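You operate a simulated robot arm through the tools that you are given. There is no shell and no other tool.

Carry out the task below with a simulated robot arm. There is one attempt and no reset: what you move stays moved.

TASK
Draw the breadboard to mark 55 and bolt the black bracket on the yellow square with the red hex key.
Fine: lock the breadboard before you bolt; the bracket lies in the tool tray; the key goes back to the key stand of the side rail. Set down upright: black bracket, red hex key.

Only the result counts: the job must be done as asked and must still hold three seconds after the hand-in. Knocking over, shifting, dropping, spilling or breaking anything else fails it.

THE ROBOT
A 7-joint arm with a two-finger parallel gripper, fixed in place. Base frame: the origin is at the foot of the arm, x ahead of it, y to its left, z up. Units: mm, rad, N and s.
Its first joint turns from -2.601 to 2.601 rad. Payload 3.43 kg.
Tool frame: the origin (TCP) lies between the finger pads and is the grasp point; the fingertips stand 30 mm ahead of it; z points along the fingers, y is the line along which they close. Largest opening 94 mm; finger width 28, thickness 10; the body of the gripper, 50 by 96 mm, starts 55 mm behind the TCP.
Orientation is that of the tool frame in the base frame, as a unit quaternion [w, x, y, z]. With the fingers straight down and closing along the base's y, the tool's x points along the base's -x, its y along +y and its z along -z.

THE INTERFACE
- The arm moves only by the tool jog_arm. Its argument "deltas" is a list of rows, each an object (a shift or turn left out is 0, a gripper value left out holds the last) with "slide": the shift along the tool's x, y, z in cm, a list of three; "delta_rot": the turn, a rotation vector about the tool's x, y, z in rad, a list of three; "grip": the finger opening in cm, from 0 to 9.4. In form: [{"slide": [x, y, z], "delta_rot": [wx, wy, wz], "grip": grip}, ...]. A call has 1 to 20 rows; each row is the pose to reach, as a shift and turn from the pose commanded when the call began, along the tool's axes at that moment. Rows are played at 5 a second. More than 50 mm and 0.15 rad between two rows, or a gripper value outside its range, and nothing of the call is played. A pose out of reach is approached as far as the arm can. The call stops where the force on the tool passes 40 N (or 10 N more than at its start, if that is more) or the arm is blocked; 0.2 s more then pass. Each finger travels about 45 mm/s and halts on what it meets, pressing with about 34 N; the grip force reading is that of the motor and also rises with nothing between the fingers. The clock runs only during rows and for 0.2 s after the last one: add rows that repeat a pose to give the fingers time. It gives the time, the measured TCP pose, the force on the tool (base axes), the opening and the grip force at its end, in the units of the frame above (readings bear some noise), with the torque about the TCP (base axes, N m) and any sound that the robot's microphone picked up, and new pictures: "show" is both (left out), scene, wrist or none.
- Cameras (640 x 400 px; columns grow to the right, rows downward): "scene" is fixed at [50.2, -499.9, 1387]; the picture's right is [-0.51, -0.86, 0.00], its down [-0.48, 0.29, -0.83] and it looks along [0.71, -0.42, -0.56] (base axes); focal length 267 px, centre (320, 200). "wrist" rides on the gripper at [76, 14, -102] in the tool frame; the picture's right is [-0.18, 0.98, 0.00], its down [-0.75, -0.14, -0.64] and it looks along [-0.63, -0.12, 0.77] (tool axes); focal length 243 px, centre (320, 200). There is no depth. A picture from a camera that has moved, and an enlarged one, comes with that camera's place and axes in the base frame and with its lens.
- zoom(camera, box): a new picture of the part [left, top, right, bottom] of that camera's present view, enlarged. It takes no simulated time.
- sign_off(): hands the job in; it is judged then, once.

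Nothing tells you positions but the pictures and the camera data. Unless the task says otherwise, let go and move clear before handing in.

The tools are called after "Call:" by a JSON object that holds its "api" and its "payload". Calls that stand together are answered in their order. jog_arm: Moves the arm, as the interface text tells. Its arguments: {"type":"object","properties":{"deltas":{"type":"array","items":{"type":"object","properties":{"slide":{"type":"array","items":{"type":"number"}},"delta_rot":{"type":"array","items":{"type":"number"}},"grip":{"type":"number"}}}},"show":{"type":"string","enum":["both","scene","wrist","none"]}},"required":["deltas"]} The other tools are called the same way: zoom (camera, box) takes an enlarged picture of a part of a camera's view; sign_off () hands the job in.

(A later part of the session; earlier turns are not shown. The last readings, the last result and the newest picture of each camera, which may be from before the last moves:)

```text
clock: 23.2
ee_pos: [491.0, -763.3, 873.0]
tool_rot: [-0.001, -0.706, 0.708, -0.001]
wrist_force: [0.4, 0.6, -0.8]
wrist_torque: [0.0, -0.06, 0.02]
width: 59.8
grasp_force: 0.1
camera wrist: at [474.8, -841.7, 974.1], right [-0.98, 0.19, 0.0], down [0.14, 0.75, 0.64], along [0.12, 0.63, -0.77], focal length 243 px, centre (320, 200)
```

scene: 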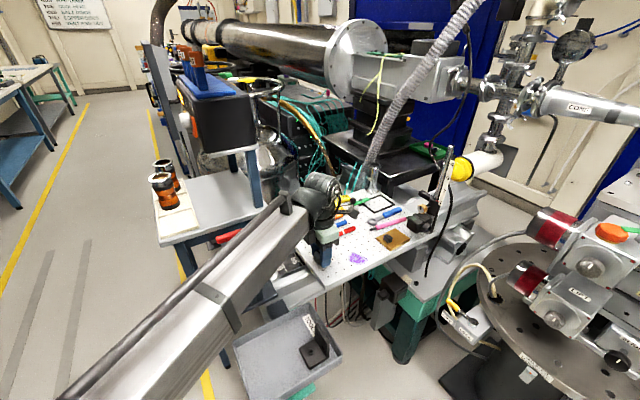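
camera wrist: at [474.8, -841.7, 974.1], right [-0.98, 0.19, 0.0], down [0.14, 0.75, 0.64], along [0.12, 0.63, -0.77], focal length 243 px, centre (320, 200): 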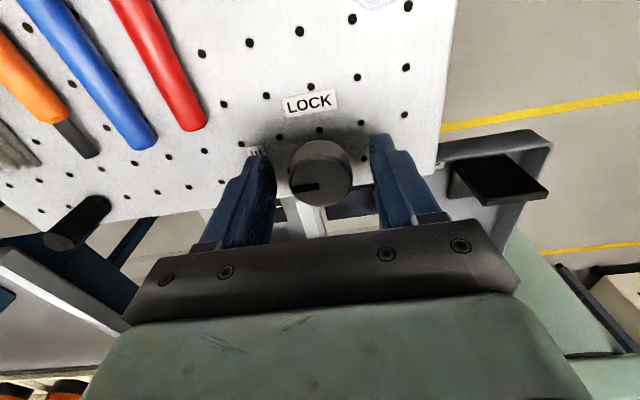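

Call:
{"api": "jog_arm", "payload": {"deltas": [{"slide": [0, 0, -3.4]}, {"slide": [0, 0, -6.7]}, {"slide": [-0.2, -0.7, -6.7], "delta_rot": [0, 0, 0.13]}, {"slide": [-0.4, -1.4, -6.7], "delta_rot": [0, 0, 0.26]}, {"slide": [-0.6, -2.1, -6.7], "delta_rot": [0, 0, 0.39]}, {"slide": [-0.8, -2.8, -6.7], "delta_rot": [0, 0, 0.52]}, {"slide": [-1.0, -3.5, -6.7], "delta_rot": [0, 0, 0.65]}, {"slide": [-1.2, -4.2, -6.7], "delta_rot": [0, 0, 0.78]}, {"slide": [-1.4, -4.9, -6.7], "delta_rot": [0, 0, 0.91]}, {"slide": [-1.6, -5.5, -6.7], "delta_rot": [0, 0, 1.04]}, {"slide": [-1.6, -5.5, -6.7], "delta_rot": [0, 0, 1.17]}, {"slide": [-1.6, -5.5, -6.7], "delta_rot": [0, 0, 1.3]}, {"slide": [-1.6, -5.5, -6.7], "delta_rot": [0, 0, 1.43]}, {"slide": [-1.6, -5.5, -6.7], "delta_rot": [0, 0, 1.571]}, {"slide": [-1.6, -5.5, -6.7], "delta_rot": [0, 0, 1.571]}]}}

Call:
{"api": "zoom", "payload": {"camera": "wrist", "box": [260, 0, 420, 100]}}

Call:
{"api": "zoom", "payload": {"camera": "wrist", "box": [260, 80, 420, 180]}}

```text
clock: 26.4
ee_pos: [546.1, -749.5, 938.4]
tool_rot: [-0.001, 0.002, 1.0, 0.0]
wrist_force: [-0.3, 0.5, -0.6]
wrist_torque: [-0.03, 0.0, 0.02]
width: 60.0
grasp_force: 0.1
camera wrist: at [468.7, -735.8, 1040.5], right [0.19, 0.98, 0.0], down [0.75, -0.14, 0.64], along [0.63, -0.12, -0.77], focal length 243 px, centre (320, 200)
```

scene: 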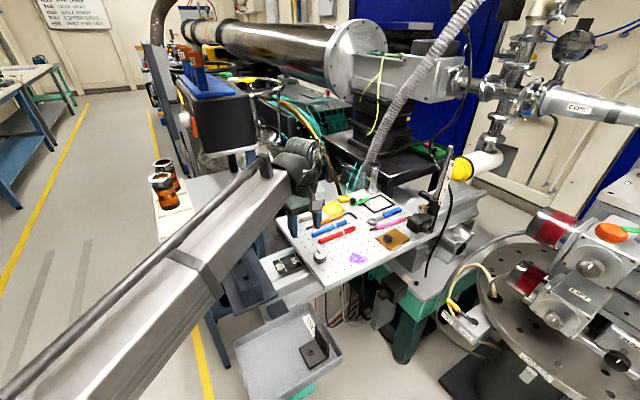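
wrist: 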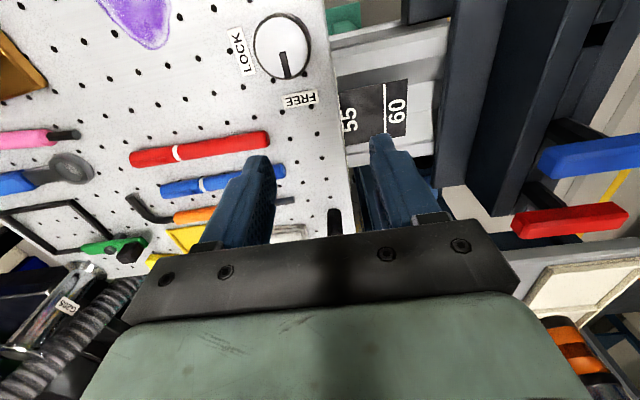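

```text
4.00 times, centred on (340, 50) of wrist
camera zoom: at [468.7, -735.8, 1040.5], right [0.19, 0.98, 0.0], down [0.75, -0.14, 0.64], along [0.63, -0.12, -0.77], focal length 970 px, centre (240, 800)
```

zoom: 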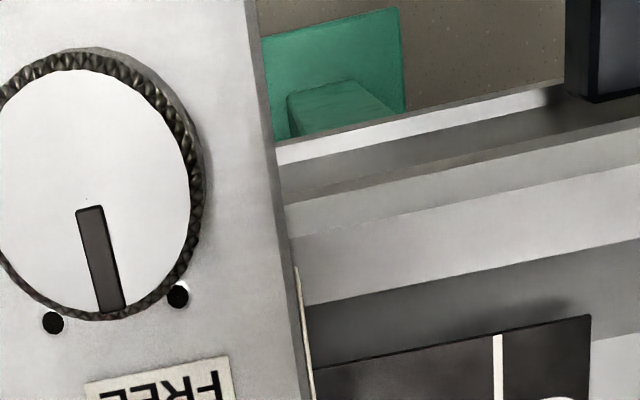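

```text
4.00 times, centred on (340, 130) of wrist
camera zoom: at [468.7, -735.8, 1040.5], right [0.19, 0.98, 0.0], down [0.75, -0.14, 0.64], along [0.63, -0.12, -0.77], focal length 970 px, centre (240, 480)
```

zoom: 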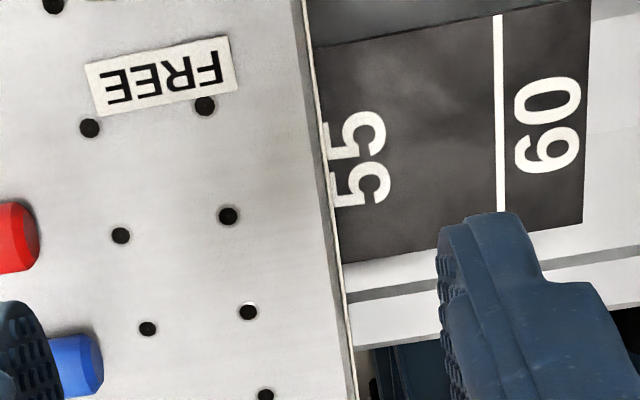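

The knob pointer is on FREE. From above, the board edge covers the 55 line by a few mm; I zoom hard to measure it.

Call:
{"api": "zoom", "payload": {"camera": "wrist", "box": [325, 80, 389, 120]}}

Call:
{"api": "zoom", "payload": {"camera": "wrist", "box": [332, 110, 356, 125]}}

Call:
{"api": "zoom", "payload": {"camera": "scene", "box": [270, 245, 318, 275]}}

```text
10.00 times, centred on (357, 100) of wrist
camera zoom: at [468.7, -735.8, 1040.5], right [0.19, 0.98, 0.0], down [0.75, -0.14, 0.64], along [0.63, -0.12, -0.77], focal length 2426 px, centre (-50, 1200)
```

zoom: 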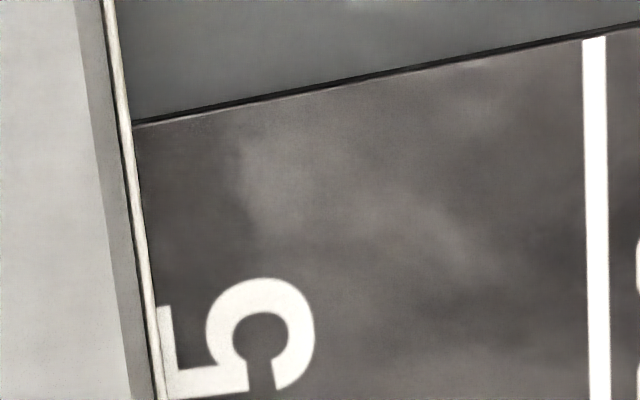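

```text
16.00 times, centred on (344, 118) of wrist
camera zoom: at [468.7, -735.8, 1040.5], right [0.19, 0.98, 0.0], down [0.75, -0.14, 0.64], along [0.63, -0.12, -0.77], focal length 3882 px, centre (-64, 1520)
```

zoom: 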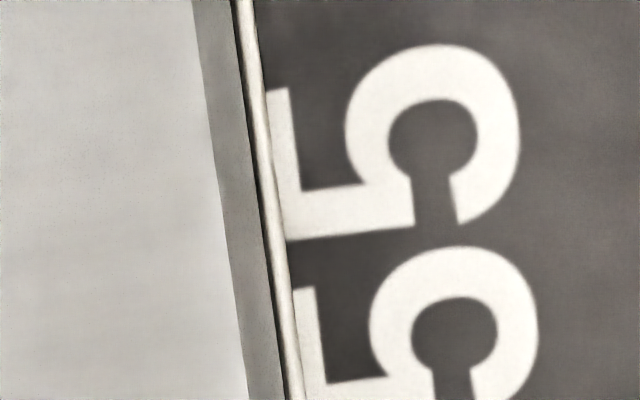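

```text
13.33 times, centred on (294, 260) of scene
camera zoom: at [50.2, -499.9, 1387.0], right [-0.51, -0.86, 0.0], down [-0.48, 0.29, -0.83], along [0.71, -0.42, -0.56], focal length 3566 px, centre (667, -600)
```

zoom: 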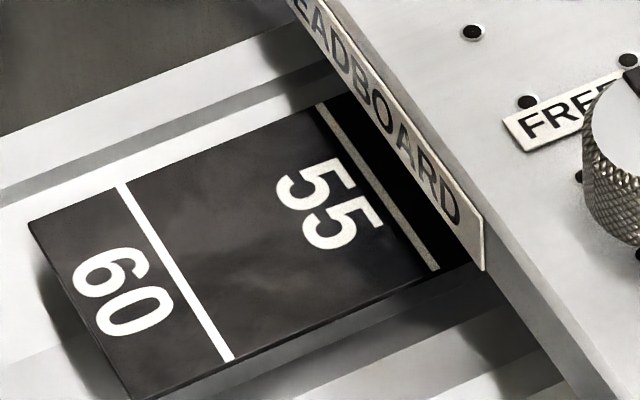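

The board front sits roughly 2–3 mm past the 55 line, so I will re-grip the knob, ease the board back about 1.7 mm and turn it to LOCK. First I return above the knob with the fingers across x.

Call:
{"api": "jog_arm", "payload": {"deltas": [{"slide": [0.7, -0.2, 0], "delta_rot": [0, 0, -0.13]}, {"slide": [1.4, -0.4, 0], "delta_rot": [0, 0, -0.26]}, {"slide": [2.1, -0.6, 0], "delta_rot": [0, 0, -0.39]}, {"slide": [2.8, -0.8, 0], "delta_rot": [0, 0, -0.52]}, {"slide": [3.5, -1.0, 0], "delta_rot": [0, 0, -0.65]}, {"slide": [4.2, -1.2, 0], "delta_rot": [0, 0, -0.78]}, {"slide": [4.9, -1.4, 0], "delta_rot": [0, 0, -0.91]}, {"slide": [5.6, -1.65, 0], "delta_rot": [0, 0, -1.04]}, {"slide": [5.6, -1.65, 0], "delta_rot": [0, 0, -1.17]}, {"slide": [5.6, -1.65, 0], "delta_rot": [0, 0, -1.3]}, {"slide": [5.6, -1.65, 0], "delta_rot": [0, 0, -1.43]}, {"slide": [5.6, -1.65, 0], "delta_rot": [0, 0, -1.571]}, {"slide": [5.6, -1.65, 0], "delta_rot": [0, 0, -1.571]}], "show": "wrist"}}

Call:
{"api": "jog_arm", "payload": {"deltas": [{"slide": [0, 0, 0]}], "show": "none"}}

Call:
{"api": "jog_arm", "payload": {"deltas": [{"slide": [0, 0, 0]}], "show": "none"}}

Call:
{"api": "zoom", "payload": {"camera": "wrist", "box": [240, 50, 400, 150]}}

```text
clock: 29.2
ee_pos: [490.4, -765.1, 939.2]
tool_rot: [0.0, 0.708, -0.706, 0.0]
wrist_force: [0.3, 0.5, -1.1]
wrist_torque: [-0.02, 0.0, 0.0]
width: 60.0
grasp_force: 0.1
camera wrist: at [474.4, -841.9, 1041.6], right [-0.98, 0.18, 0.0], down [0.14, 0.75, 0.64], along [0.12, 0.63, -0.77], focal length 243 px, centre (320, 200)
```

wrist: 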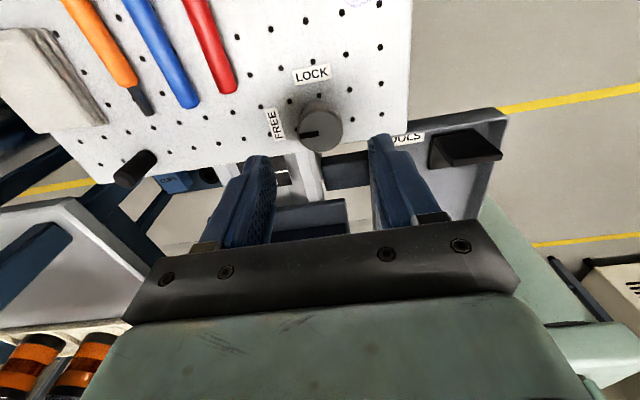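

```text
clock: 29.6
ee_pos: [489.6, -763.6, 939.0]
tool_rot: [0.0, 0.707, -0.707, 0.001]
wrist_force: [-0.4, -0.1, -0.3]
wrist_torque: [0.01, 0.0, 0.04]
width: 60.1
grasp_force: 0.1
```

```text
clock: 30.0
ee_pos: [490.6, -764.9, 940.0]
tool_rot: [-0.001, 0.708, -0.707, 0.0]
wrist_force: [0.3, -0.6, 0.6]
wrist_torque: [0.01, -0.02, 0.01]
width: 59.9
grasp_force: 0.1
```

```text
4.00 times, centred on (320, 100) of wrist
camera zoom: at [474.2, -841.8, 1041.6], right [-0.98, 0.18, 0.0], down [0.14, 0.75, 0.64], along [0.12, 0.63, -0.77], focal length 970 px, centre (320, 600)
```

zoom: 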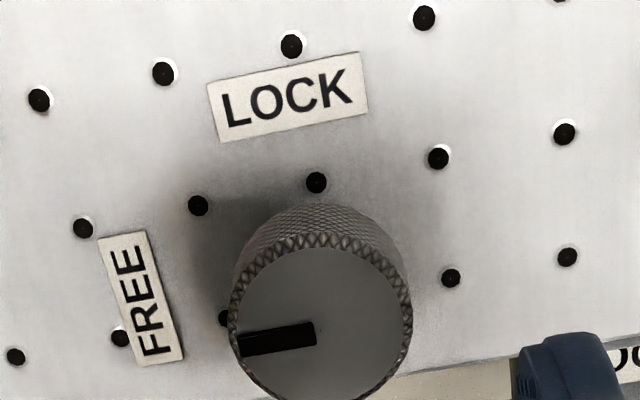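

The camera frame and TCP readings differ by about (1.5, 1) mm; taking that into account I am centred on the knob. I descend, grip, ease back, and turn to LOCK.

Call:
{"api": "jog_arm", "payload": {"deltas": [{"slide": [0, 0, 3.0]}, {"slide": [0, 0, 6.0]}, {"slide": [0, 0, 6.7]}, {"slide": [0, 0, 6.7], "grip": 4.0}, {"slide": [0, 0, 6.7], "grip": 2.0}, {"slide": [0, 0, 6.7], "grip": 2.0}, {"slide": [0, 0, 6.7], "grip": 2.0}], "show": "wrist"}}

```text
clock: 31.6
ee_pos: [489.5, -762.3, 872.4]
tool_rot: [0.0, -0.706, 0.708, 0.0]
wrist_force: [-2.6, 1.0, -5.0]
wrist_torque: [-0.5, -0.12, -0.03]
width: 33.9
grasp_force: 45.4
camera wrist: at [474.6, -840.2, 974.5], right [-0.98, 0.19, 0.0], down [0.14, 0.75, 0.64], along [0.12, 0.63, -0.77], focal length 243 px, centre (320, 200)
```

wrist: 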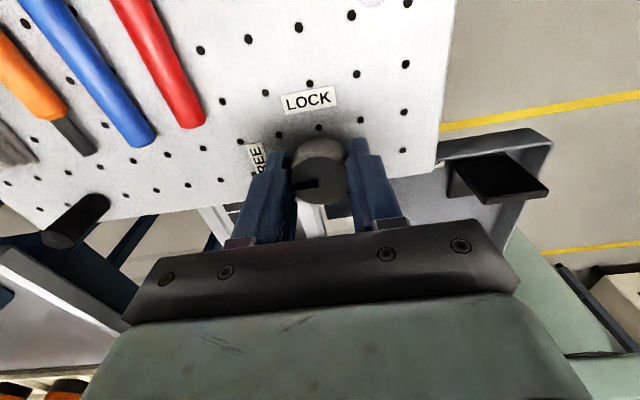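

Call:
{"api": "jog_arm", "payload": {"deltas": [{"slide": [0.15, 0, 0]}, {"slide": [0.3, 0, 0], "delta_rot": [0, 0, 0.12]}, {"slide": [0.34, 0, 0], "delta_rot": [0, 0, 0.24]}, {"slide": [0.34, 0, 0], "delta_rot": [0, 0, 0.36]}, {"slide": [0.34, 0, 0], "delta_rot": [0, 0, 0.48]}, {"slide": [0.34, 0, 0], "delta_rot": [0, 0, 0.6]}, {"slide": [0.34, 0, 0], "delta_rot": [0, 0, 0.72]}, {"slide": [0.34, 0, 0], "delta_rot": [0, 0, 0.84]}, {"slide": [0.34, 0, 0], "delta_rot": [0, 0, 0.96]}, {"slide": [0.34, 0, 0], "delta_rot": [0, 0, 1.08]}, {"slide": [0.34, 0, 0], "delta_rot": [0, 0, 1.2]}, {"slide": [0.34, 0, 0], "delta_rot": [0, 0, 1.32]}, {"slide": [0.34, 0, 0], "delta_rot": [0, 0, 1.44]}, {"slide": [0.34, 0, 0], "delta_rot": [0, 0, 1.571]}, {"slide": [0.34, 0, 0], "delta_rot": [0, 0, 1.571]}]}}

Call:
{"api": "zoom", "payload": {"camera": "wrist", "box": [200, 100, 440, 250]}}

Call:
{"api": "zoom", "payload": {"camera": "scene", "box": [270, 245, 318, 275]}}

```text
clock: 34.8
ee_pos: [489.0, -767.8, 872.1]
tool_rot: [0.0, 0.002, 1.0, -0.001]
wrist_force: [-7.2, -0.7, 9.7]
wrist_torque: [0.33, -0.65, 0.2]
width: 34.3
grasp_force: 45.2
camera wrist: at [412.4, -754.4, 974.5], right [0.19, 0.98, 0.0], down [0.75, -0.14, 0.64], along [0.63, -0.12, -0.77], focal length 243 px, centre (320, 200)
```

scene: 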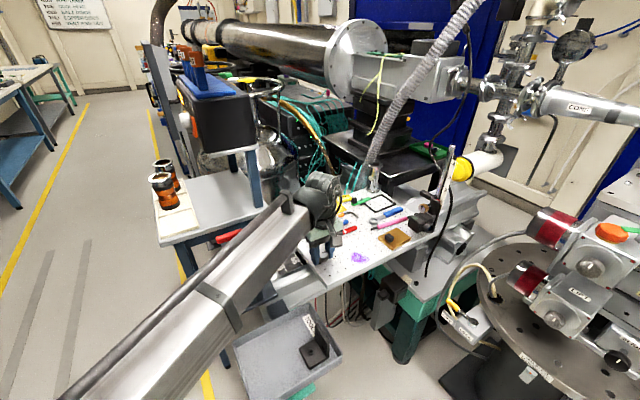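
wrist: 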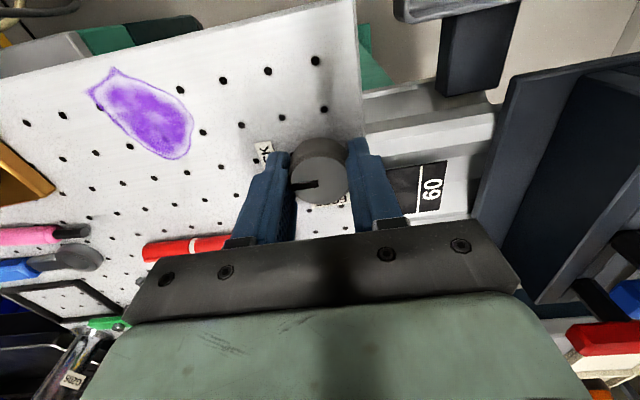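

```text
2.67 times, centred on (320, 175) of wrist
camera zoom: at [412.4, -754.4, 974.5], right [0.19, 0.98, 0.0], down [0.75, -0.14, 0.64], along [0.63, -0.12, -0.77], focal length 647 px, centre (320, 267)
```

zoom: 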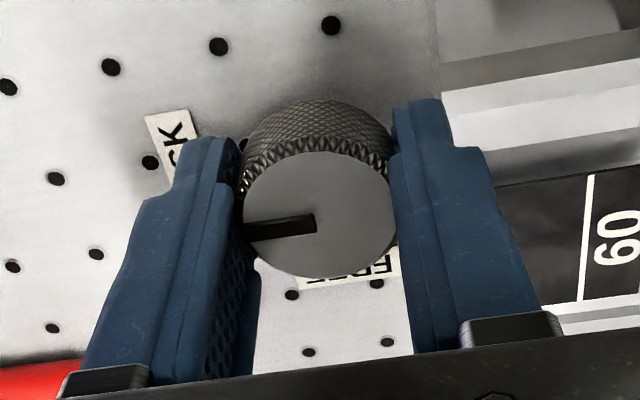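

```text
13.33 times, centred on (294, 260) of scene
camera zoom: at [50.2, -499.9, 1387.0], right [-0.51, -0.86, 0.0], down [-0.48, 0.29, -0.83], along [0.71, -0.42, -0.56], focal length 3566 px, centre (667, -600)
```

zoom: 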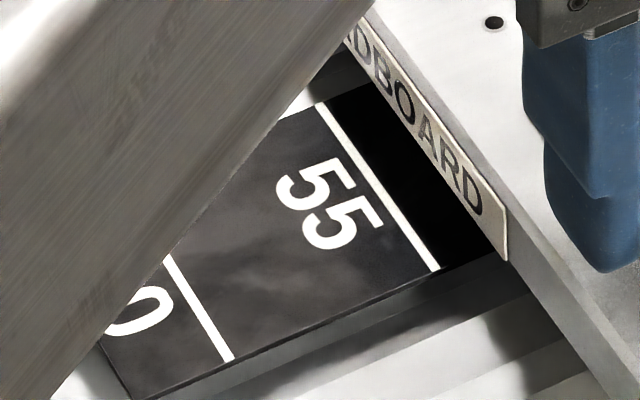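

Pointer is at LOCK, but the board was dragged back too far (now about 2.5 mm short). I free the knob again, move 2.5 mm forward and re-lock.

Call:
{"api": "jog_arm", "payload": {"deltas": [{"delta_rot": [0, 0, -0.12]}, {"delta_rot": [0, 0, -0.24]}, {"delta_rot": [0, 0, -0.36]}, {"delta_rot": [0, 0, -0.48]}, {"delta_rot": [0, 0, -0.6]}, {"delta_rot": [0, 0, -0.72]}, {"delta_rot": [0, 0, -0.84]}, {"delta_rot": [0, 0, -0.96]}, {"delta_rot": [0, 0, -1.08]}, {"delta_rot": [0, 0, -1.2]}, {"delta_rot": [0, 0, -1.32]}, {"delta_rot": [0, 0, -1.44]}, {"delta_rot": [0, 0, -1.571]}, {"slide": [0, 0.12, 0], "delta_rot": [0, 0, -1.571]}, {"slide": [0, 0.25, 0], "delta_rot": [0, 0, -1.571]}, {"slide": [0, 0.25, 0], "delta_rot": [0, 0, -1.571]}], "show": "wrist"}}

Call:
{"api": "zoom", "payload": {"camera": "scene", "box": [270, 245, 318, 275]}}

```text
clock: 38.2
ee_pos: [489.9, -765.5, 873.5]
tool_rot: [0.0, 0.707, -0.707, 0.0]
wrist_force: [-2.1, -3.8, 7.9]
wrist_torque: [1.2, -0.15, 0.02]
width: 34.1
grasp_force: 45.0
camera wrist: at [474.5, -843.0, 974.5], right [-0.98, 0.18, 0.0], down [0.14, 0.75, 0.64], along [0.12, 0.63, -0.77], focal length 243 px, centre (320, 200)
```

wrist: 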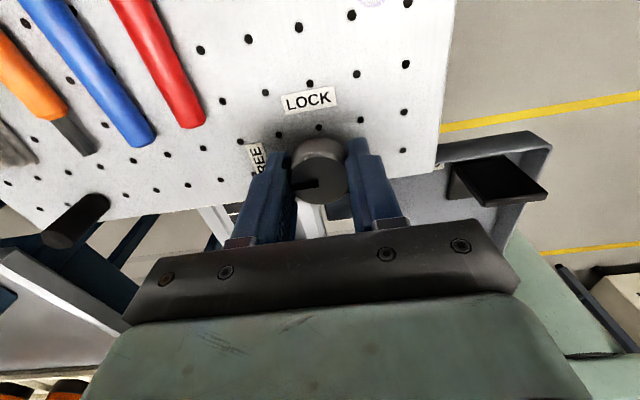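

```text
13.33 times, centred on (294, 260) of scene
camera zoom: at [50.2, -499.9, 1387.0], right [-0.51, -0.86, 0.0], down [-0.48, 0.29, -0.83], along [0.71, -0.42, -0.56], focal length 3566 px, centre (667, -600)
```

zoom: 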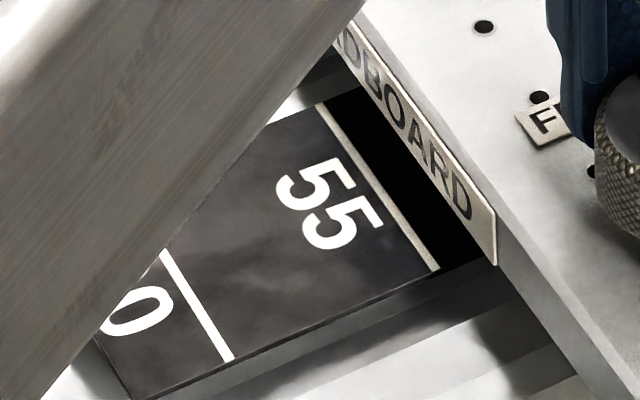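

The board edge is now right on the 55 line. I turn the knob back to LOCK without any shift.

Call:
{"api": "jog_arm", "payload": {"deltas": [{"delta_rot": [0, 0, 0.12]}, {"delta_rot": [0, 0, 0.24]}, {"delta_rot": [0, 0, 0.36]}, {"delta_rot": [0, 0, 0.48]}, {"delta_rot": [0, 0, 0.6]}, {"delta_rot": [0, 0, 0.72]}, {"delta_rot": [0, 0, 0.84]}, {"delta_rot": [0, 0, 0.96]}, {"delta_rot": [0, 0, 1.08]}, {"delta_rot": [0, 0, 1.2]}, {"delta_rot": [0, 0, 1.32]}, {"delta_rot": [0, 0, 1.44]}, {"delta_rot": [0, 0, 1.58]}, {"delta_rot": [0, 0, 1.58]}], "show": "wrist"}}

Call:
{"api": "zoom", "payload": {"camera": "scene", "box": [270, 245, 318, 275]}}

Call:
{"api": "zoom", "payload": {"camera": "wrist", "box": [200, 100, 440, 250]}}

```text
clock: 41.2
ee_pos: [490.0, -764.3, 871.7]
tool_rot: [0.0, 0.006, 1.0, 0.001]
wrist_force: [-9.7, 11.9, 1.2]
wrist_torque: [0.04, -0.83, 0.58]
width: 34.3
grasp_force: 45.4
camera wrist: at [412.6, -751.0, 974.5], right [0.2, 0.98, 0.0], down [0.75, -0.15, 0.64], along [0.63, -0.12, -0.77], focal length 243 px, centre (320, 200)
```

wrist: 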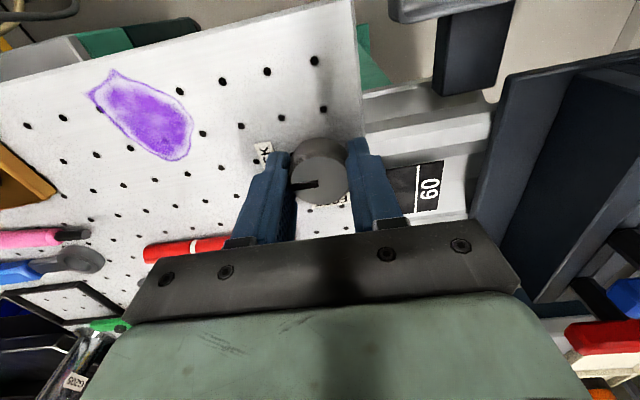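

```text
13.33 times, centred on (294, 260) of scene
camera zoom: at [50.2, -499.9, 1387.0], right [-0.51, -0.86, 0.0], down [-0.48, 0.29, -0.83], along [0.71, -0.42, -0.56], focal length 3566 px, centre (667, -600)
```

zoom: 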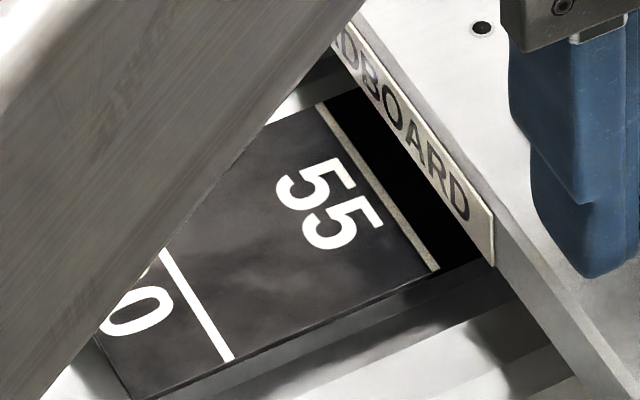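

```text
2.67 times, centred on (320, 175) of wrist
camera zoom: at [412.6, -751.0, 974.5], right [0.2, 0.98, 0.0], down [0.75, -0.15, 0.64], along [0.63, -0.12, -0.77], focal length 647 px, centre (320, 267)
```

zoom: 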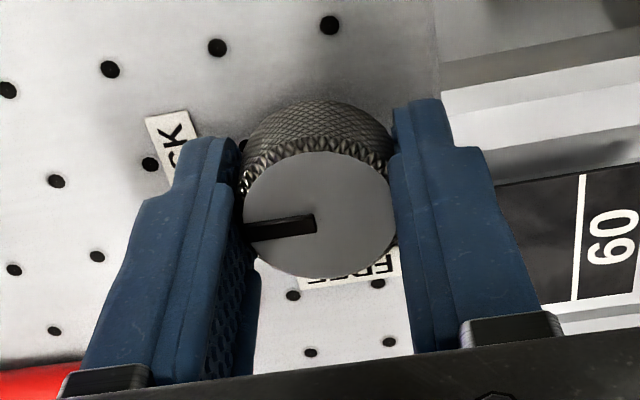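

The edge stays on the line and the pointer is at LOCK. I release and rise to check.

Call:
{"api": "jog_arm", "payload": {"deltas": [{"slide": [0, -0.1, 0]}, {"slide": [0, -0.1, 0], "grip": 6.0}, {"slide": [0, -0.1, 0], "grip": 6.0}, {"slide": [0, -0.1, 0], "grip": 6.0}, {"slide": [0, -0.1, -3.5], "grip": 6.0}, {"slide": [0, -0.1, -7.0], "grip": 6.0}, {"slide": [-2.8, 1.7, -8.0], "grip": 9.4}, {"slide": [-5.6, 1.7, -8.0], "grip": 9.4}, {"slide": [-5.6, 1.7, -8.0], "grip": 9.4}]}}

Call:
{"api": "zoom", "payload": {"camera": "wrist", "box": [240, 0, 400, 100]}}

Call:
{"api": "zoom", "payload": {"camera": "wrist", "box": [325, 80, 389, 120]}}

```text
clock: 43.2
ee_pos: [547.7, -747.8, 951.4]
tool_rot: [0.001, 0.005, 1.0, 0.0]
wrist_force: [0.5, -0.5, 0.0]
wrist_torque: [-0.01, 0.03, 0.04]
width: 94.1
grasp_force: 0.0
camera wrist: at [470.8, -734.1, 1053.9], right [0.19, 0.98, 0.0], down [0.75, -0.15, 0.64], along [0.63, -0.12, -0.77], focal length 243 px, centre (320, 200)
```

scene: 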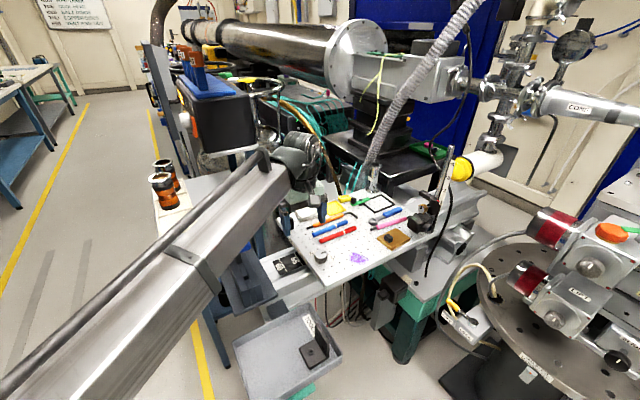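
wrist: 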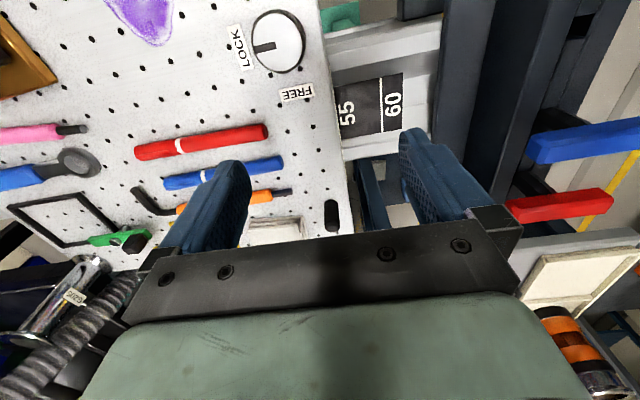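

```text
4.00 times, centred on (320, 50) of wrist
camera zoom: at [470.8, -734.1, 1053.9], right [0.19, 0.98, 0.0], down [0.75, -0.15, 0.64], along [0.63, -0.12, -0.77], focal length 970 px, centre (320, 800)
```

zoom: 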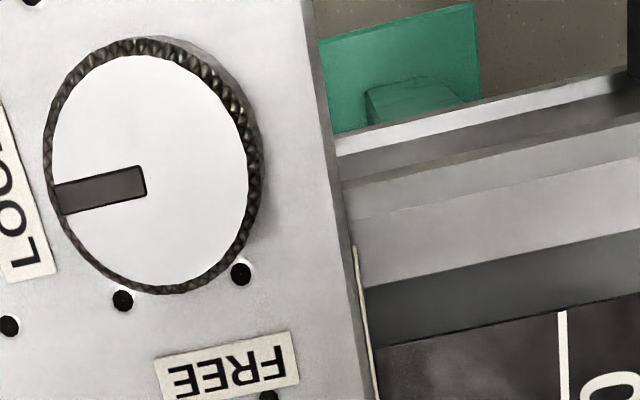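

```text
10.00 times, centred on (357, 100) of wrist
camera zoom: at [470.8, -734.1, 1053.9], right [0.19, 0.98, 0.0], down [0.75, -0.15, 0.64], along [0.63, -0.12, -0.77], focal length 2426 px, centre (-50, 1200)
```

zoom: 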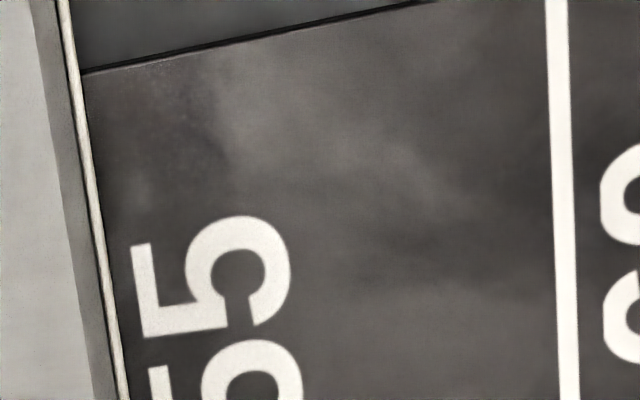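

The board is at 55 and locked. Next I look at the black bracket in the tray from above.

Call:
{"api": "jog_arm", "payload": {"deltas": [{"slide": [3.6, 1.4, -1.0]}, {"slide": [7.2, 2.8, -2.0]}, {"slide": [10.8, 4.2, -3.0]}, {"slide": [14.4, 5.6, -4.0]}, {"slide": [18.0, 7.2, -5.0]}, {"slide": [21.6, 8.8, -5.0]}, {"slide": [21.6, 8.8, -5.0]}]}}

Call:
{"api": "zoom", "payload": {"camera": "wrist", "box": [200, 0, 440, 150]}}

```text
clock: 44.8
ee_pos: [330.5, -656.9, 1001.4]
tool_rot: [0.0, 0.005, 1.0, 0.0]
wrist_force: [0.1, -0.4, -0.4]
wrist_torque: [0.0, 0.01, 0.02]
width: 93.9
grasp_force: 0.1
camera wrist: at [253.1, -643.4, 1104.2], right [0.19, 0.98, 0.0], down [0.75, -0.15, 0.64], along [0.63, -0.12, -0.77], focal length 243 px, centre (320, 200)
```

scene: 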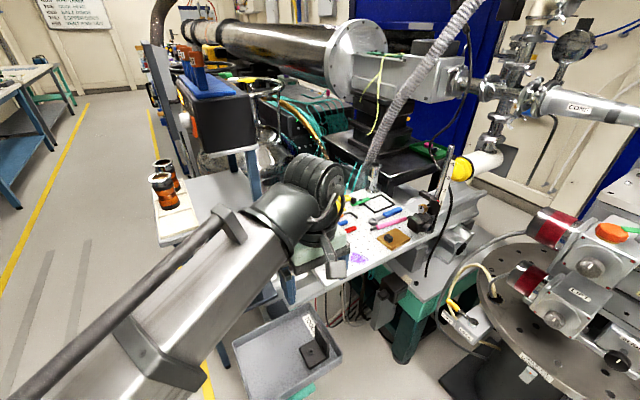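
wrist: 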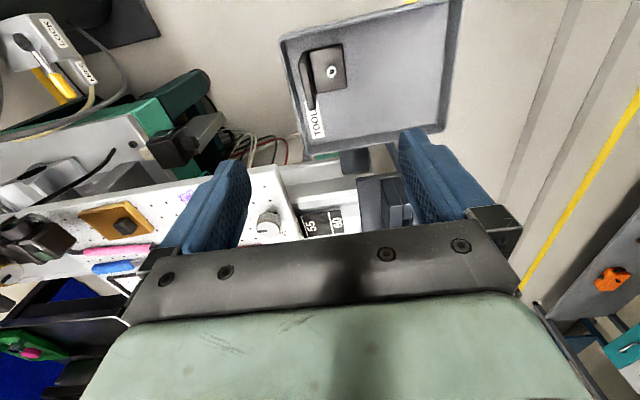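

```text
2.67 times, centred on (320, 75) of wrist
camera zoom: at [253.1, -643.4, 1104.2], right [0.19, 0.98, 0.0], down [0.75, -0.15, 0.64], along [0.63, -0.12, -0.77], focal length 647 px, centre (320, 533)
```

zoom: 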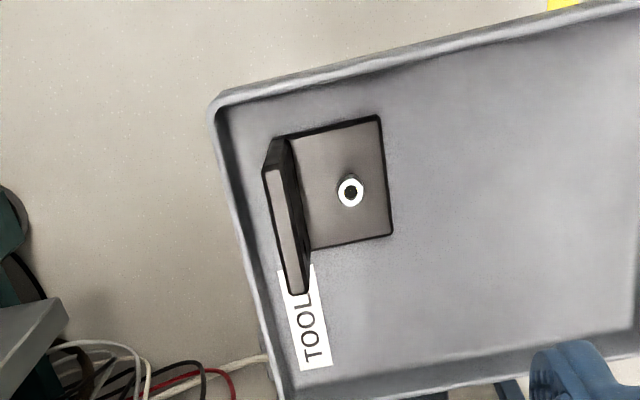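

The bracket lies with its wall on the -y side and bolt at about (327, -642, 764). I zoom on its details to choose the grip.

Call:
{"api": "zoom", "payload": {"camera": "wrist", "box": [280, 30, 376, 90]}}

Call:
{"api": "zoom", "payload": {"camera": "scene", "box": [285, 315, 349, 355]}}

Call:
{"api": "zoom", "payload": {"camera": "scene", "box": [310, 180, 406, 240]}}

```text
6.67 times, centred on (328, 60) of wrist
camera zoom: at [253.1, -643.4, 1104.2], right [0.19, 0.98, 0.0], down [0.75, -0.15, 0.64], along [0.63, -0.12, -0.77], focal length 1618 px, centre (267, 1133)
```

zoom: 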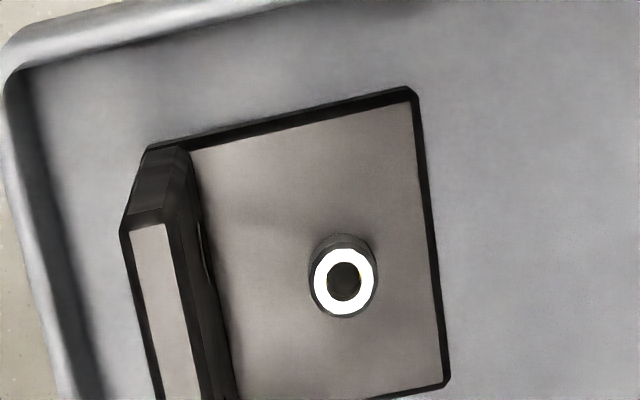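

```text
10.00 times, centred on (317, 335) of scene
camera zoom: at [50.2, -499.9, 1387.0], right [-0.51, -0.86, 0.0], down [-0.48, 0.29, -0.83], along [0.71, -0.42, -0.56], focal length 2674 px, centre (350, -1150)
```

zoom: 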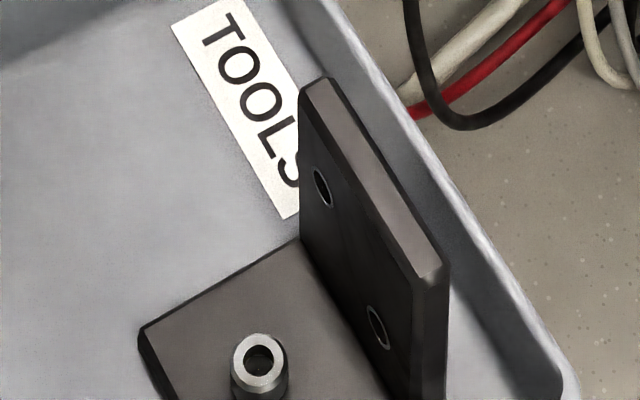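

```text
6.67 times, centred on (358, 210) of scene
camera zoom: at [50.2, -499.9, 1387.0], right [-0.51, -0.86, 0.0], down [-0.48, 0.29, -0.83], along [0.71, -0.42, -0.56], focal length 1783 px, centre (67, 133)
```

zoom: 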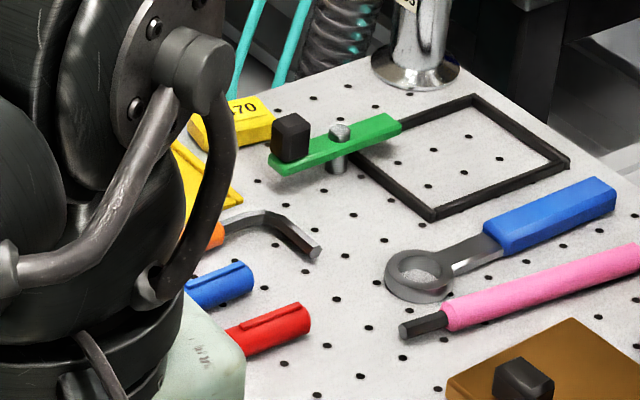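

The wall is about 70 mm tall with an 8 mm thick top. I take a second, lower wrist view to fix the heights by scale.

Call:
{"api": "jog_arm", "payload": {"deltas": [{"slide": [-0.7, -0.1, 3.4]}, {"slide": [-1.4, -0.2, 6.8]}, {"slide": [-2.0, -0.3, 10.0]}, {"slide": [-2.0, -0.3, 10.0]}], "show": "wrist"}}

Call:
{"api": "zoom", "payload": {"camera": "wrist", "box": [260, 20, 420, 120]}}

Call:
{"api": "jog_arm", "payload": {"deltas": [{"slide": [0, 0, 0]}], "show": "none"}}

```text
clock: 45.8
ee_pos: [352.0, -663.0, 902.9]
tool_rot: [0.0, 0.005, 1.0, 0.0]
wrist_force: [0.7, -0.6, -0.3]
wrist_torque: [0.03, 0.01, 0.02]
width: 93.8
grasp_force: 0.0
camera wrist: at [274.7, -649.3, 1004.3], right [0.19, 0.98, 0.0], down [0.75, -0.15, 0.64], along [0.63, -0.12, -0.77], focal length 243 px, centre (320, 200)
```

wrist: 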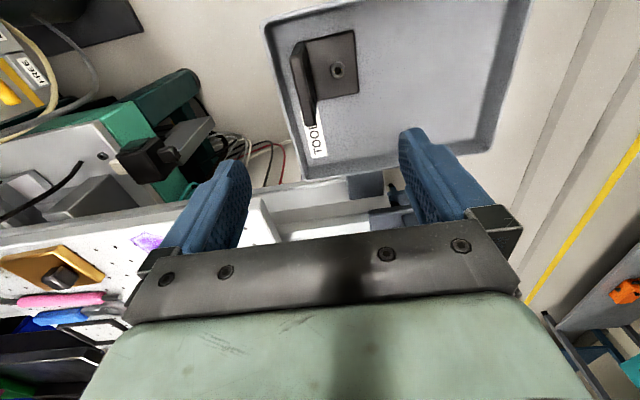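

```text
4.00 times, centred on (340, 70) of wrist
camera zoom: at [274.7, -649.3, 1004.3], right [0.19, 0.98, 0.0], down [0.75, -0.15, 0.64], along [0.63, -0.12, -0.77], focal length 970 px, centre (240, 720)
```

zoom: 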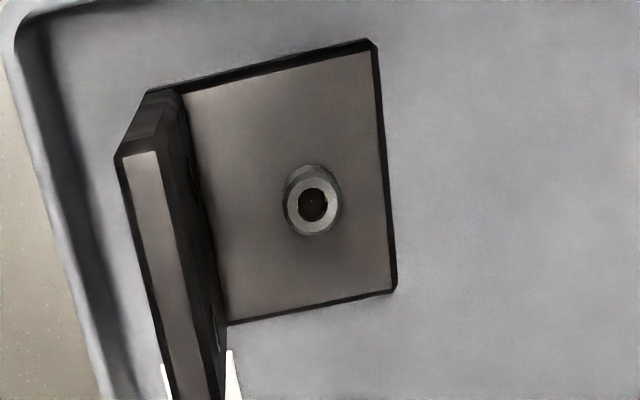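

```text
clock: 46.2
ee_pos: [351.5, -662.6, 903.0]
tool_rot: [0.001, 0.005, 1.0, 0.001]
wrist_force: [-0.1, 1.2, -0.3]
wrist_torque: [-0.03, 0.01, 0.01]
width: 94.2
grasp_force: 0.1
```

Base top is near z = 750, wall centre about (327, -672) with its top at z = 817. I narrow the fingers, align above the wall and check before lowering.

Call:
{"api": "jog_arm", "payload": {"deltas": [{"slide": [1.2, -0.45, 1.5], "delta_rot": [0, 0, -0.01], "grip": 6.0}, {"slide": [2.32, -0.87, 3.0], "delta_rot": [0, 0, -0.01], "grip": 3.0}, {"slide": [2.32, -0.87, 4.5], "delta_rot": [0, 0, -0.01], "grip": 2.4}, {"slide": [2.32, -0.87, 4.5], "delta_rot": [0, 0, -0.01], "grip": 2.4}, {"slide": [2.32, -0.87, 4.5], "delta_rot": [0, 0, -0.01], "grip": 2.4}]}}

Call:
{"api": "zoom", "payload": {"camera": "wrist", "box": [220, 60, 420, 185]}}

```text
clock: 47.4
ee_pos: [327.1, -672.1, 854.6]
tool_rot: [0.0, 0.001, 1.0, -0.001]
wrist_force: [0.4, -0.5, 0.3]
wrist_torque: [0.02, 0.0, 0.02]
width: 23.7
grasp_force: 0.1
camera wrist: at [248.3, -659.0, 958.1], right [0.18, 0.98, 0.0], down [0.75, -0.14, 0.64], along [0.63, -0.12, -0.77], focal length 243 px, centre (320, 200)
```

scene: 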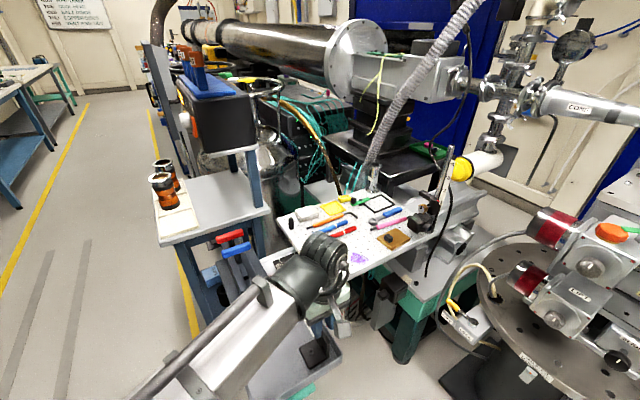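
wrist: 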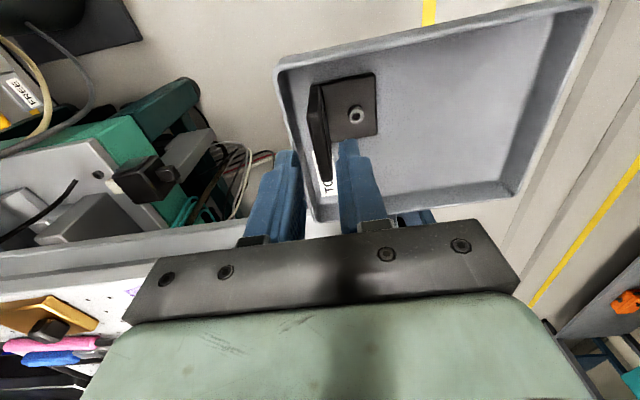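

```text
3.20 times, centred on (320, 122) of wrist
camera zoom: at [248.3, -659.0, 958.1], right [0.18, 0.98, 0.0], down [0.75, -0.14, 0.64], along [0.63, -0.12, -0.77], focal length 776 px, centre (320, 448)
```

zoom: 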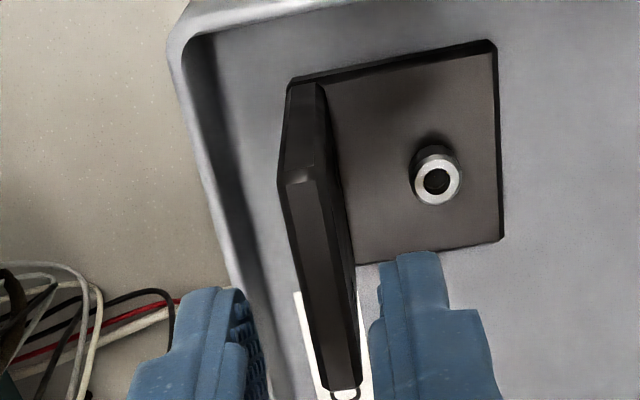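

Fingers are nearly centred over the wall. I shift 0.8 mm, narrow to 19 mm and lower over the wall.

Call:
{"api": "jog_arm", "payload": {"deltas": [{"slide": [0, 0.08, 0], "grip": 1.9}, {"slide": [0, 0.08, 0], "grip": 1.9}, {"slide": [0, 0.08, 1.5], "grip": 1.9}, {"slide": [0, 0.08, 3.0], "grip": 1.9}, {"slide": [0, 0.08, 4.0], "grip": 1.9}, {"slide": [0, 0.08, 4.6], "grip": 1.9}, {"slide": [0, 0.08, 4.6], "grip": 1.9}], "show": "wrist"}}

Call:
{"api": "zoom", "payload": {"camera": "wrist", "box": [220, 60, 420, 185]}}

```text
clock: 49.0
ee_pos: [327.9, -670.0, 809.7]
tool_rot: [0.0, -0.001, 1.0, 0.0]
wrist_force: [0.6, 0.3, 0.1]
wrist_torque: [0.02, -0.02, -0.02]
width: 18.8
grasp_force: 0.0
camera wrist: at [250.6, -657.2, 912.4], right [0.18, 0.98, 0.0], down [0.75, -0.14, 0.64], along [0.63, -0.12, -0.77], focal length 243 px, centre (320, 200)
```

wrist: 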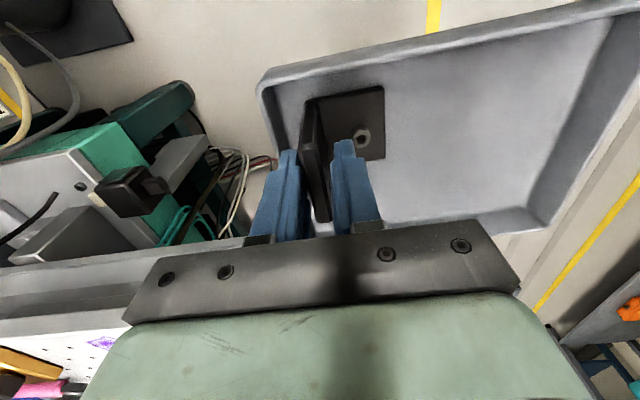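

```text
3.20 times, centred on (320, 122) of wrist
camera zoom: at [250.6, -657.2, 912.4], right [0.18, 0.98, 0.0], down [0.75, -0.14, 0.64], along [0.63, -0.12, -0.77], focal length 776 px, centre (320, 448)
```

zoom: 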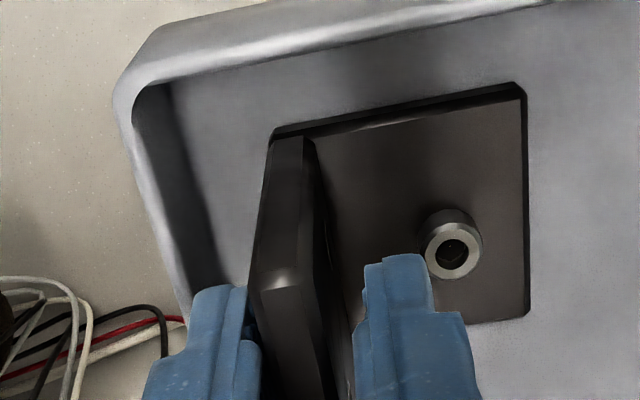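

The wall is between the fingers; I close on it.

Call:
{"api": "jog_arm", "payload": {"deltas": [{"grip": 0.3}, {"grip": 0.3}, {"grip": 0.3}, {"grip": 0.3}], "show": "wrist"}}

```text
clock: 50.0
ee_pos: [327.3, -670.3, 810.3]
tool_rot: [-0.001, 0.0, 1.0, 0.0]
wrist_force: [0.0, -0.4, -0.2]
wrist_torque: [-0.03, 0.0, -0.01]
width: 14.5
grasp_force: 34.0
camera wrist: at [250.6, -657.2, 912.5], right [0.18, 0.98, 0.0], down [0.75, -0.14, 0.64], along [0.63, -0.12, -0.77], focal length 243 px, centre (320, 200)
```

wrist: 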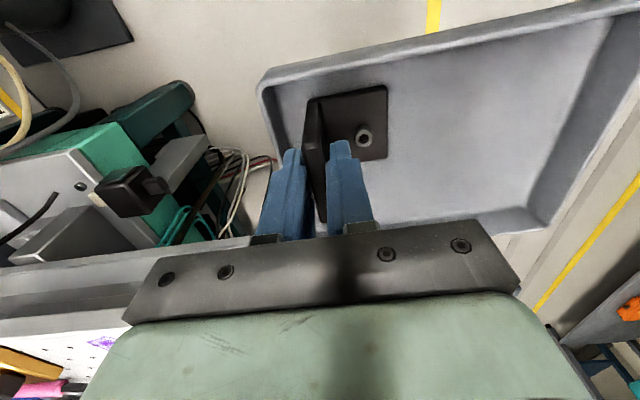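

Call:
{"api": "zoom", "payload": {"camera": "wrist", "box": [260, 80, 400, 167]}}

Call:
{"api": "zoom", "payload": {"camera": "scene", "box": [270, 300, 366, 360]}}

```text
4.57 times, centred on (330, 124) of wrist
camera zoom: at [250.6, -657.2, 912.5], right [0.18, 0.98, 0.0], down [0.75, -0.14, 0.64], along [0.63, -0.12, -0.77], focal length 1109 px, centre (274, 550)
```

zoom: 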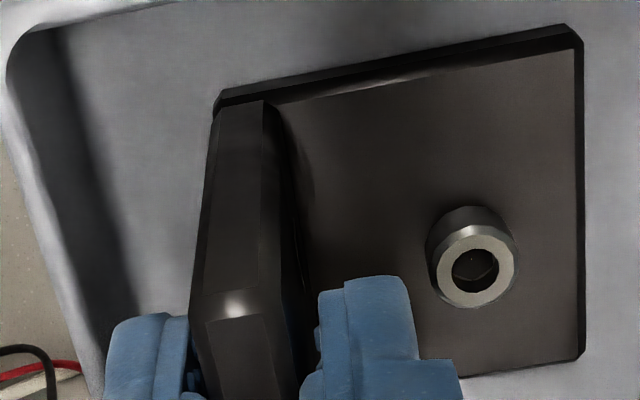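

```text
6.67 times, centred on (318, 330) of scene
camera zoom: at [50.2, -499.9, 1387.0], right [-0.51, -0.86, 0.0], down [-0.48, 0.29, -0.83], along [0.71, -0.42, -0.56], focal length 1783 px, centre (333, -667)
```

zoom: 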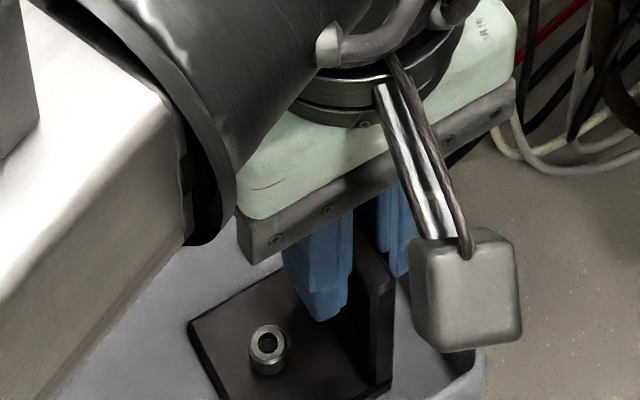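

The bracket is held with 34 N. I lift it slowly and check.

Call:
{"api": "jog_arm", "payload": {"deltas": [{"slide": [0, 0, -1]}, {"slide": [0, 0, -2]}, {"slide": [0, 0, -4]}, {"slide": [0, 0, -7]}, {"slide": [0, 0, -10]}, {"slide": [0, 0, -13]}, {"slide": [0, 0, -17]}, {"slide": [0, 0, -21]}, {"slide": [0, 0, -24]}, {"slide": [0, 0, -24]}]}}

Call:
{"api": "zoom", "payload": {"camera": "wrist", "box": [220, 60, 420, 185]}}

```text
clock: 52.2
ee_pos: [329.9, -669.6, 1053.1]
tool_rot: [0.0, -0.001, 1.0, 0.0]
wrist_force: [-0.4, 0.4, -4.2]
wrist_torque: [-0.04, 0.04, 0.01]
width: 14.1
grasp_force: 33.7
camera wrist: at [253.0, -656.7, 1155.8], right [0.18, 0.98, 0.0], down [0.75, -0.14, 0.64], along [0.63, -0.12, -0.77], focal length 243 px, centre (320, 200)
```

scene: 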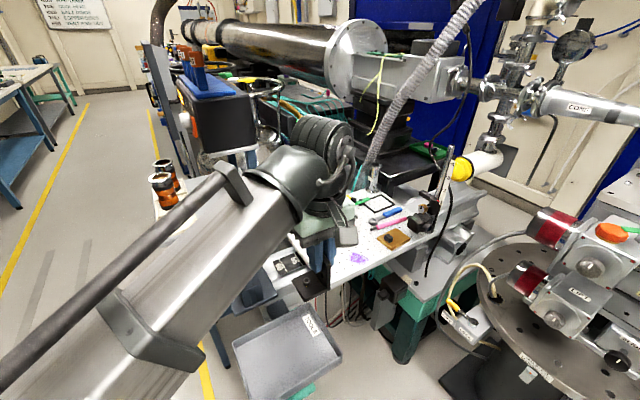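
wrist: 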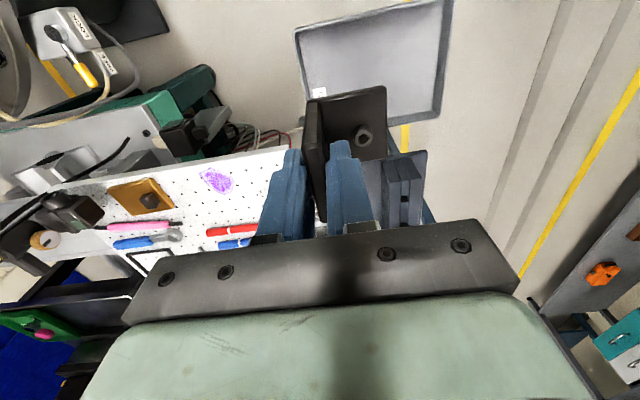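

```text
3.20 times, centred on (320, 122) of wrist
camera zoom: at [253.0, -656.7, 1155.8], right [0.18, 0.98, 0.0], down [0.75, -0.14, 0.64], along [0.63, -0.12, -0.77], focal length 776 px, centre (320, 448)
```

zoom: 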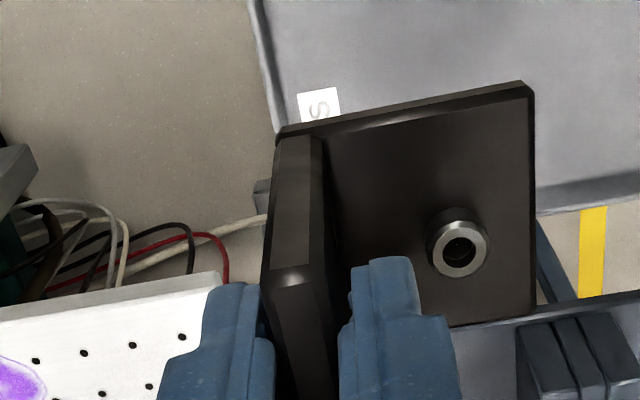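

The bracket hangs securely and level. I carry it high over toward the yellow square, stopping short so the wrist camera can see the square.

Call:
{"api": "jog_arm", "payload": {"deltas": [{"slide": [-3.1, -2.3, 0]}, {"slide": [-6.2, -4.6, 0]}, {"slide": [-9.3, -6.9, 0]}, {"slide": [-12.4, -9.2, 0]}, {"slide": [-15.5, -11.5, 0]}, {"slide": [-18.6, -13.8, 0]}, {"slide": [-21.7, -16.1, 0]}, {"slide": [-24.8, -18.4, 0]}, {"slide": [-27.9, -20.7, 0]}, {"slide": [-30.0, -22.0, 0]}, {"slide": [-30.0, -22.0, 0]}]}}

Call:
{"api": "zoom", "payload": {"camera": "wrist", "box": [120, 0, 440, 200]}}

```text
clock: 54.6
ee_pos: [627.8, -892.8, 1050.9]
tool_rot: [-0.001, 0.0, 1.0, -0.001]
wrist_force: [0.2, -0.3, -4.6]
wrist_torque: [-0.06, 0.01, 0.03]
width: 14.2
grasp_force: 34.1
camera wrist: at [550.7, -879.4, 1153.7], right [0.18, 0.98, 0.0], down [0.75, -0.14, 0.64], along [0.63, -0.12, -0.77], focal length 243 px, centre (320, 200)
```

scene: 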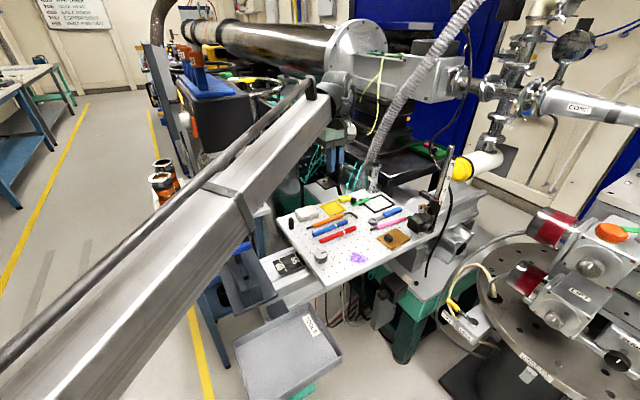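
wrist: 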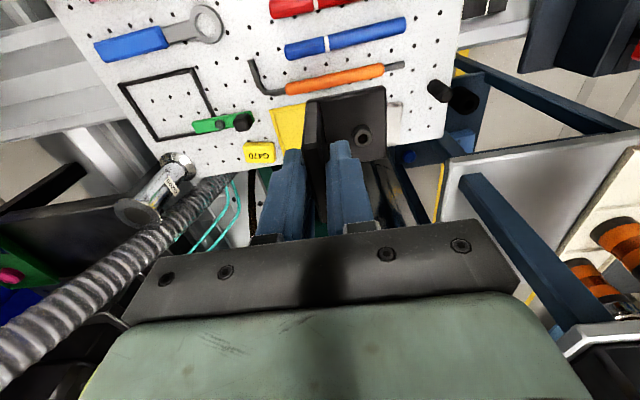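

```text
2.00 times, centred on (280, 100) of wrist
camera zoom: at [550.7, -879.4, 1153.7], right [0.18, 0.98, 0.0], down [0.75, -0.14, 0.64], along [0.63, -0.12, -0.77], focal length 485 px, centre (400, 400)
```

zoom: 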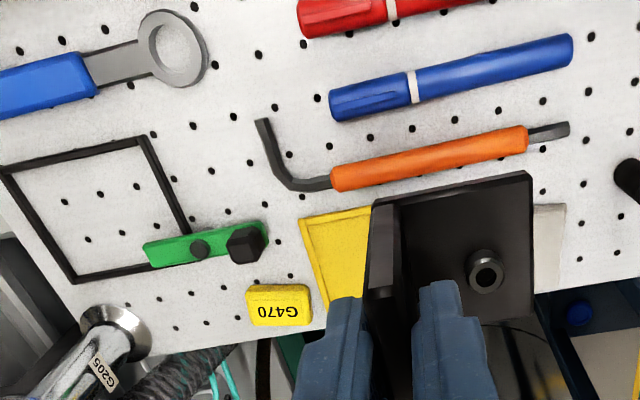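

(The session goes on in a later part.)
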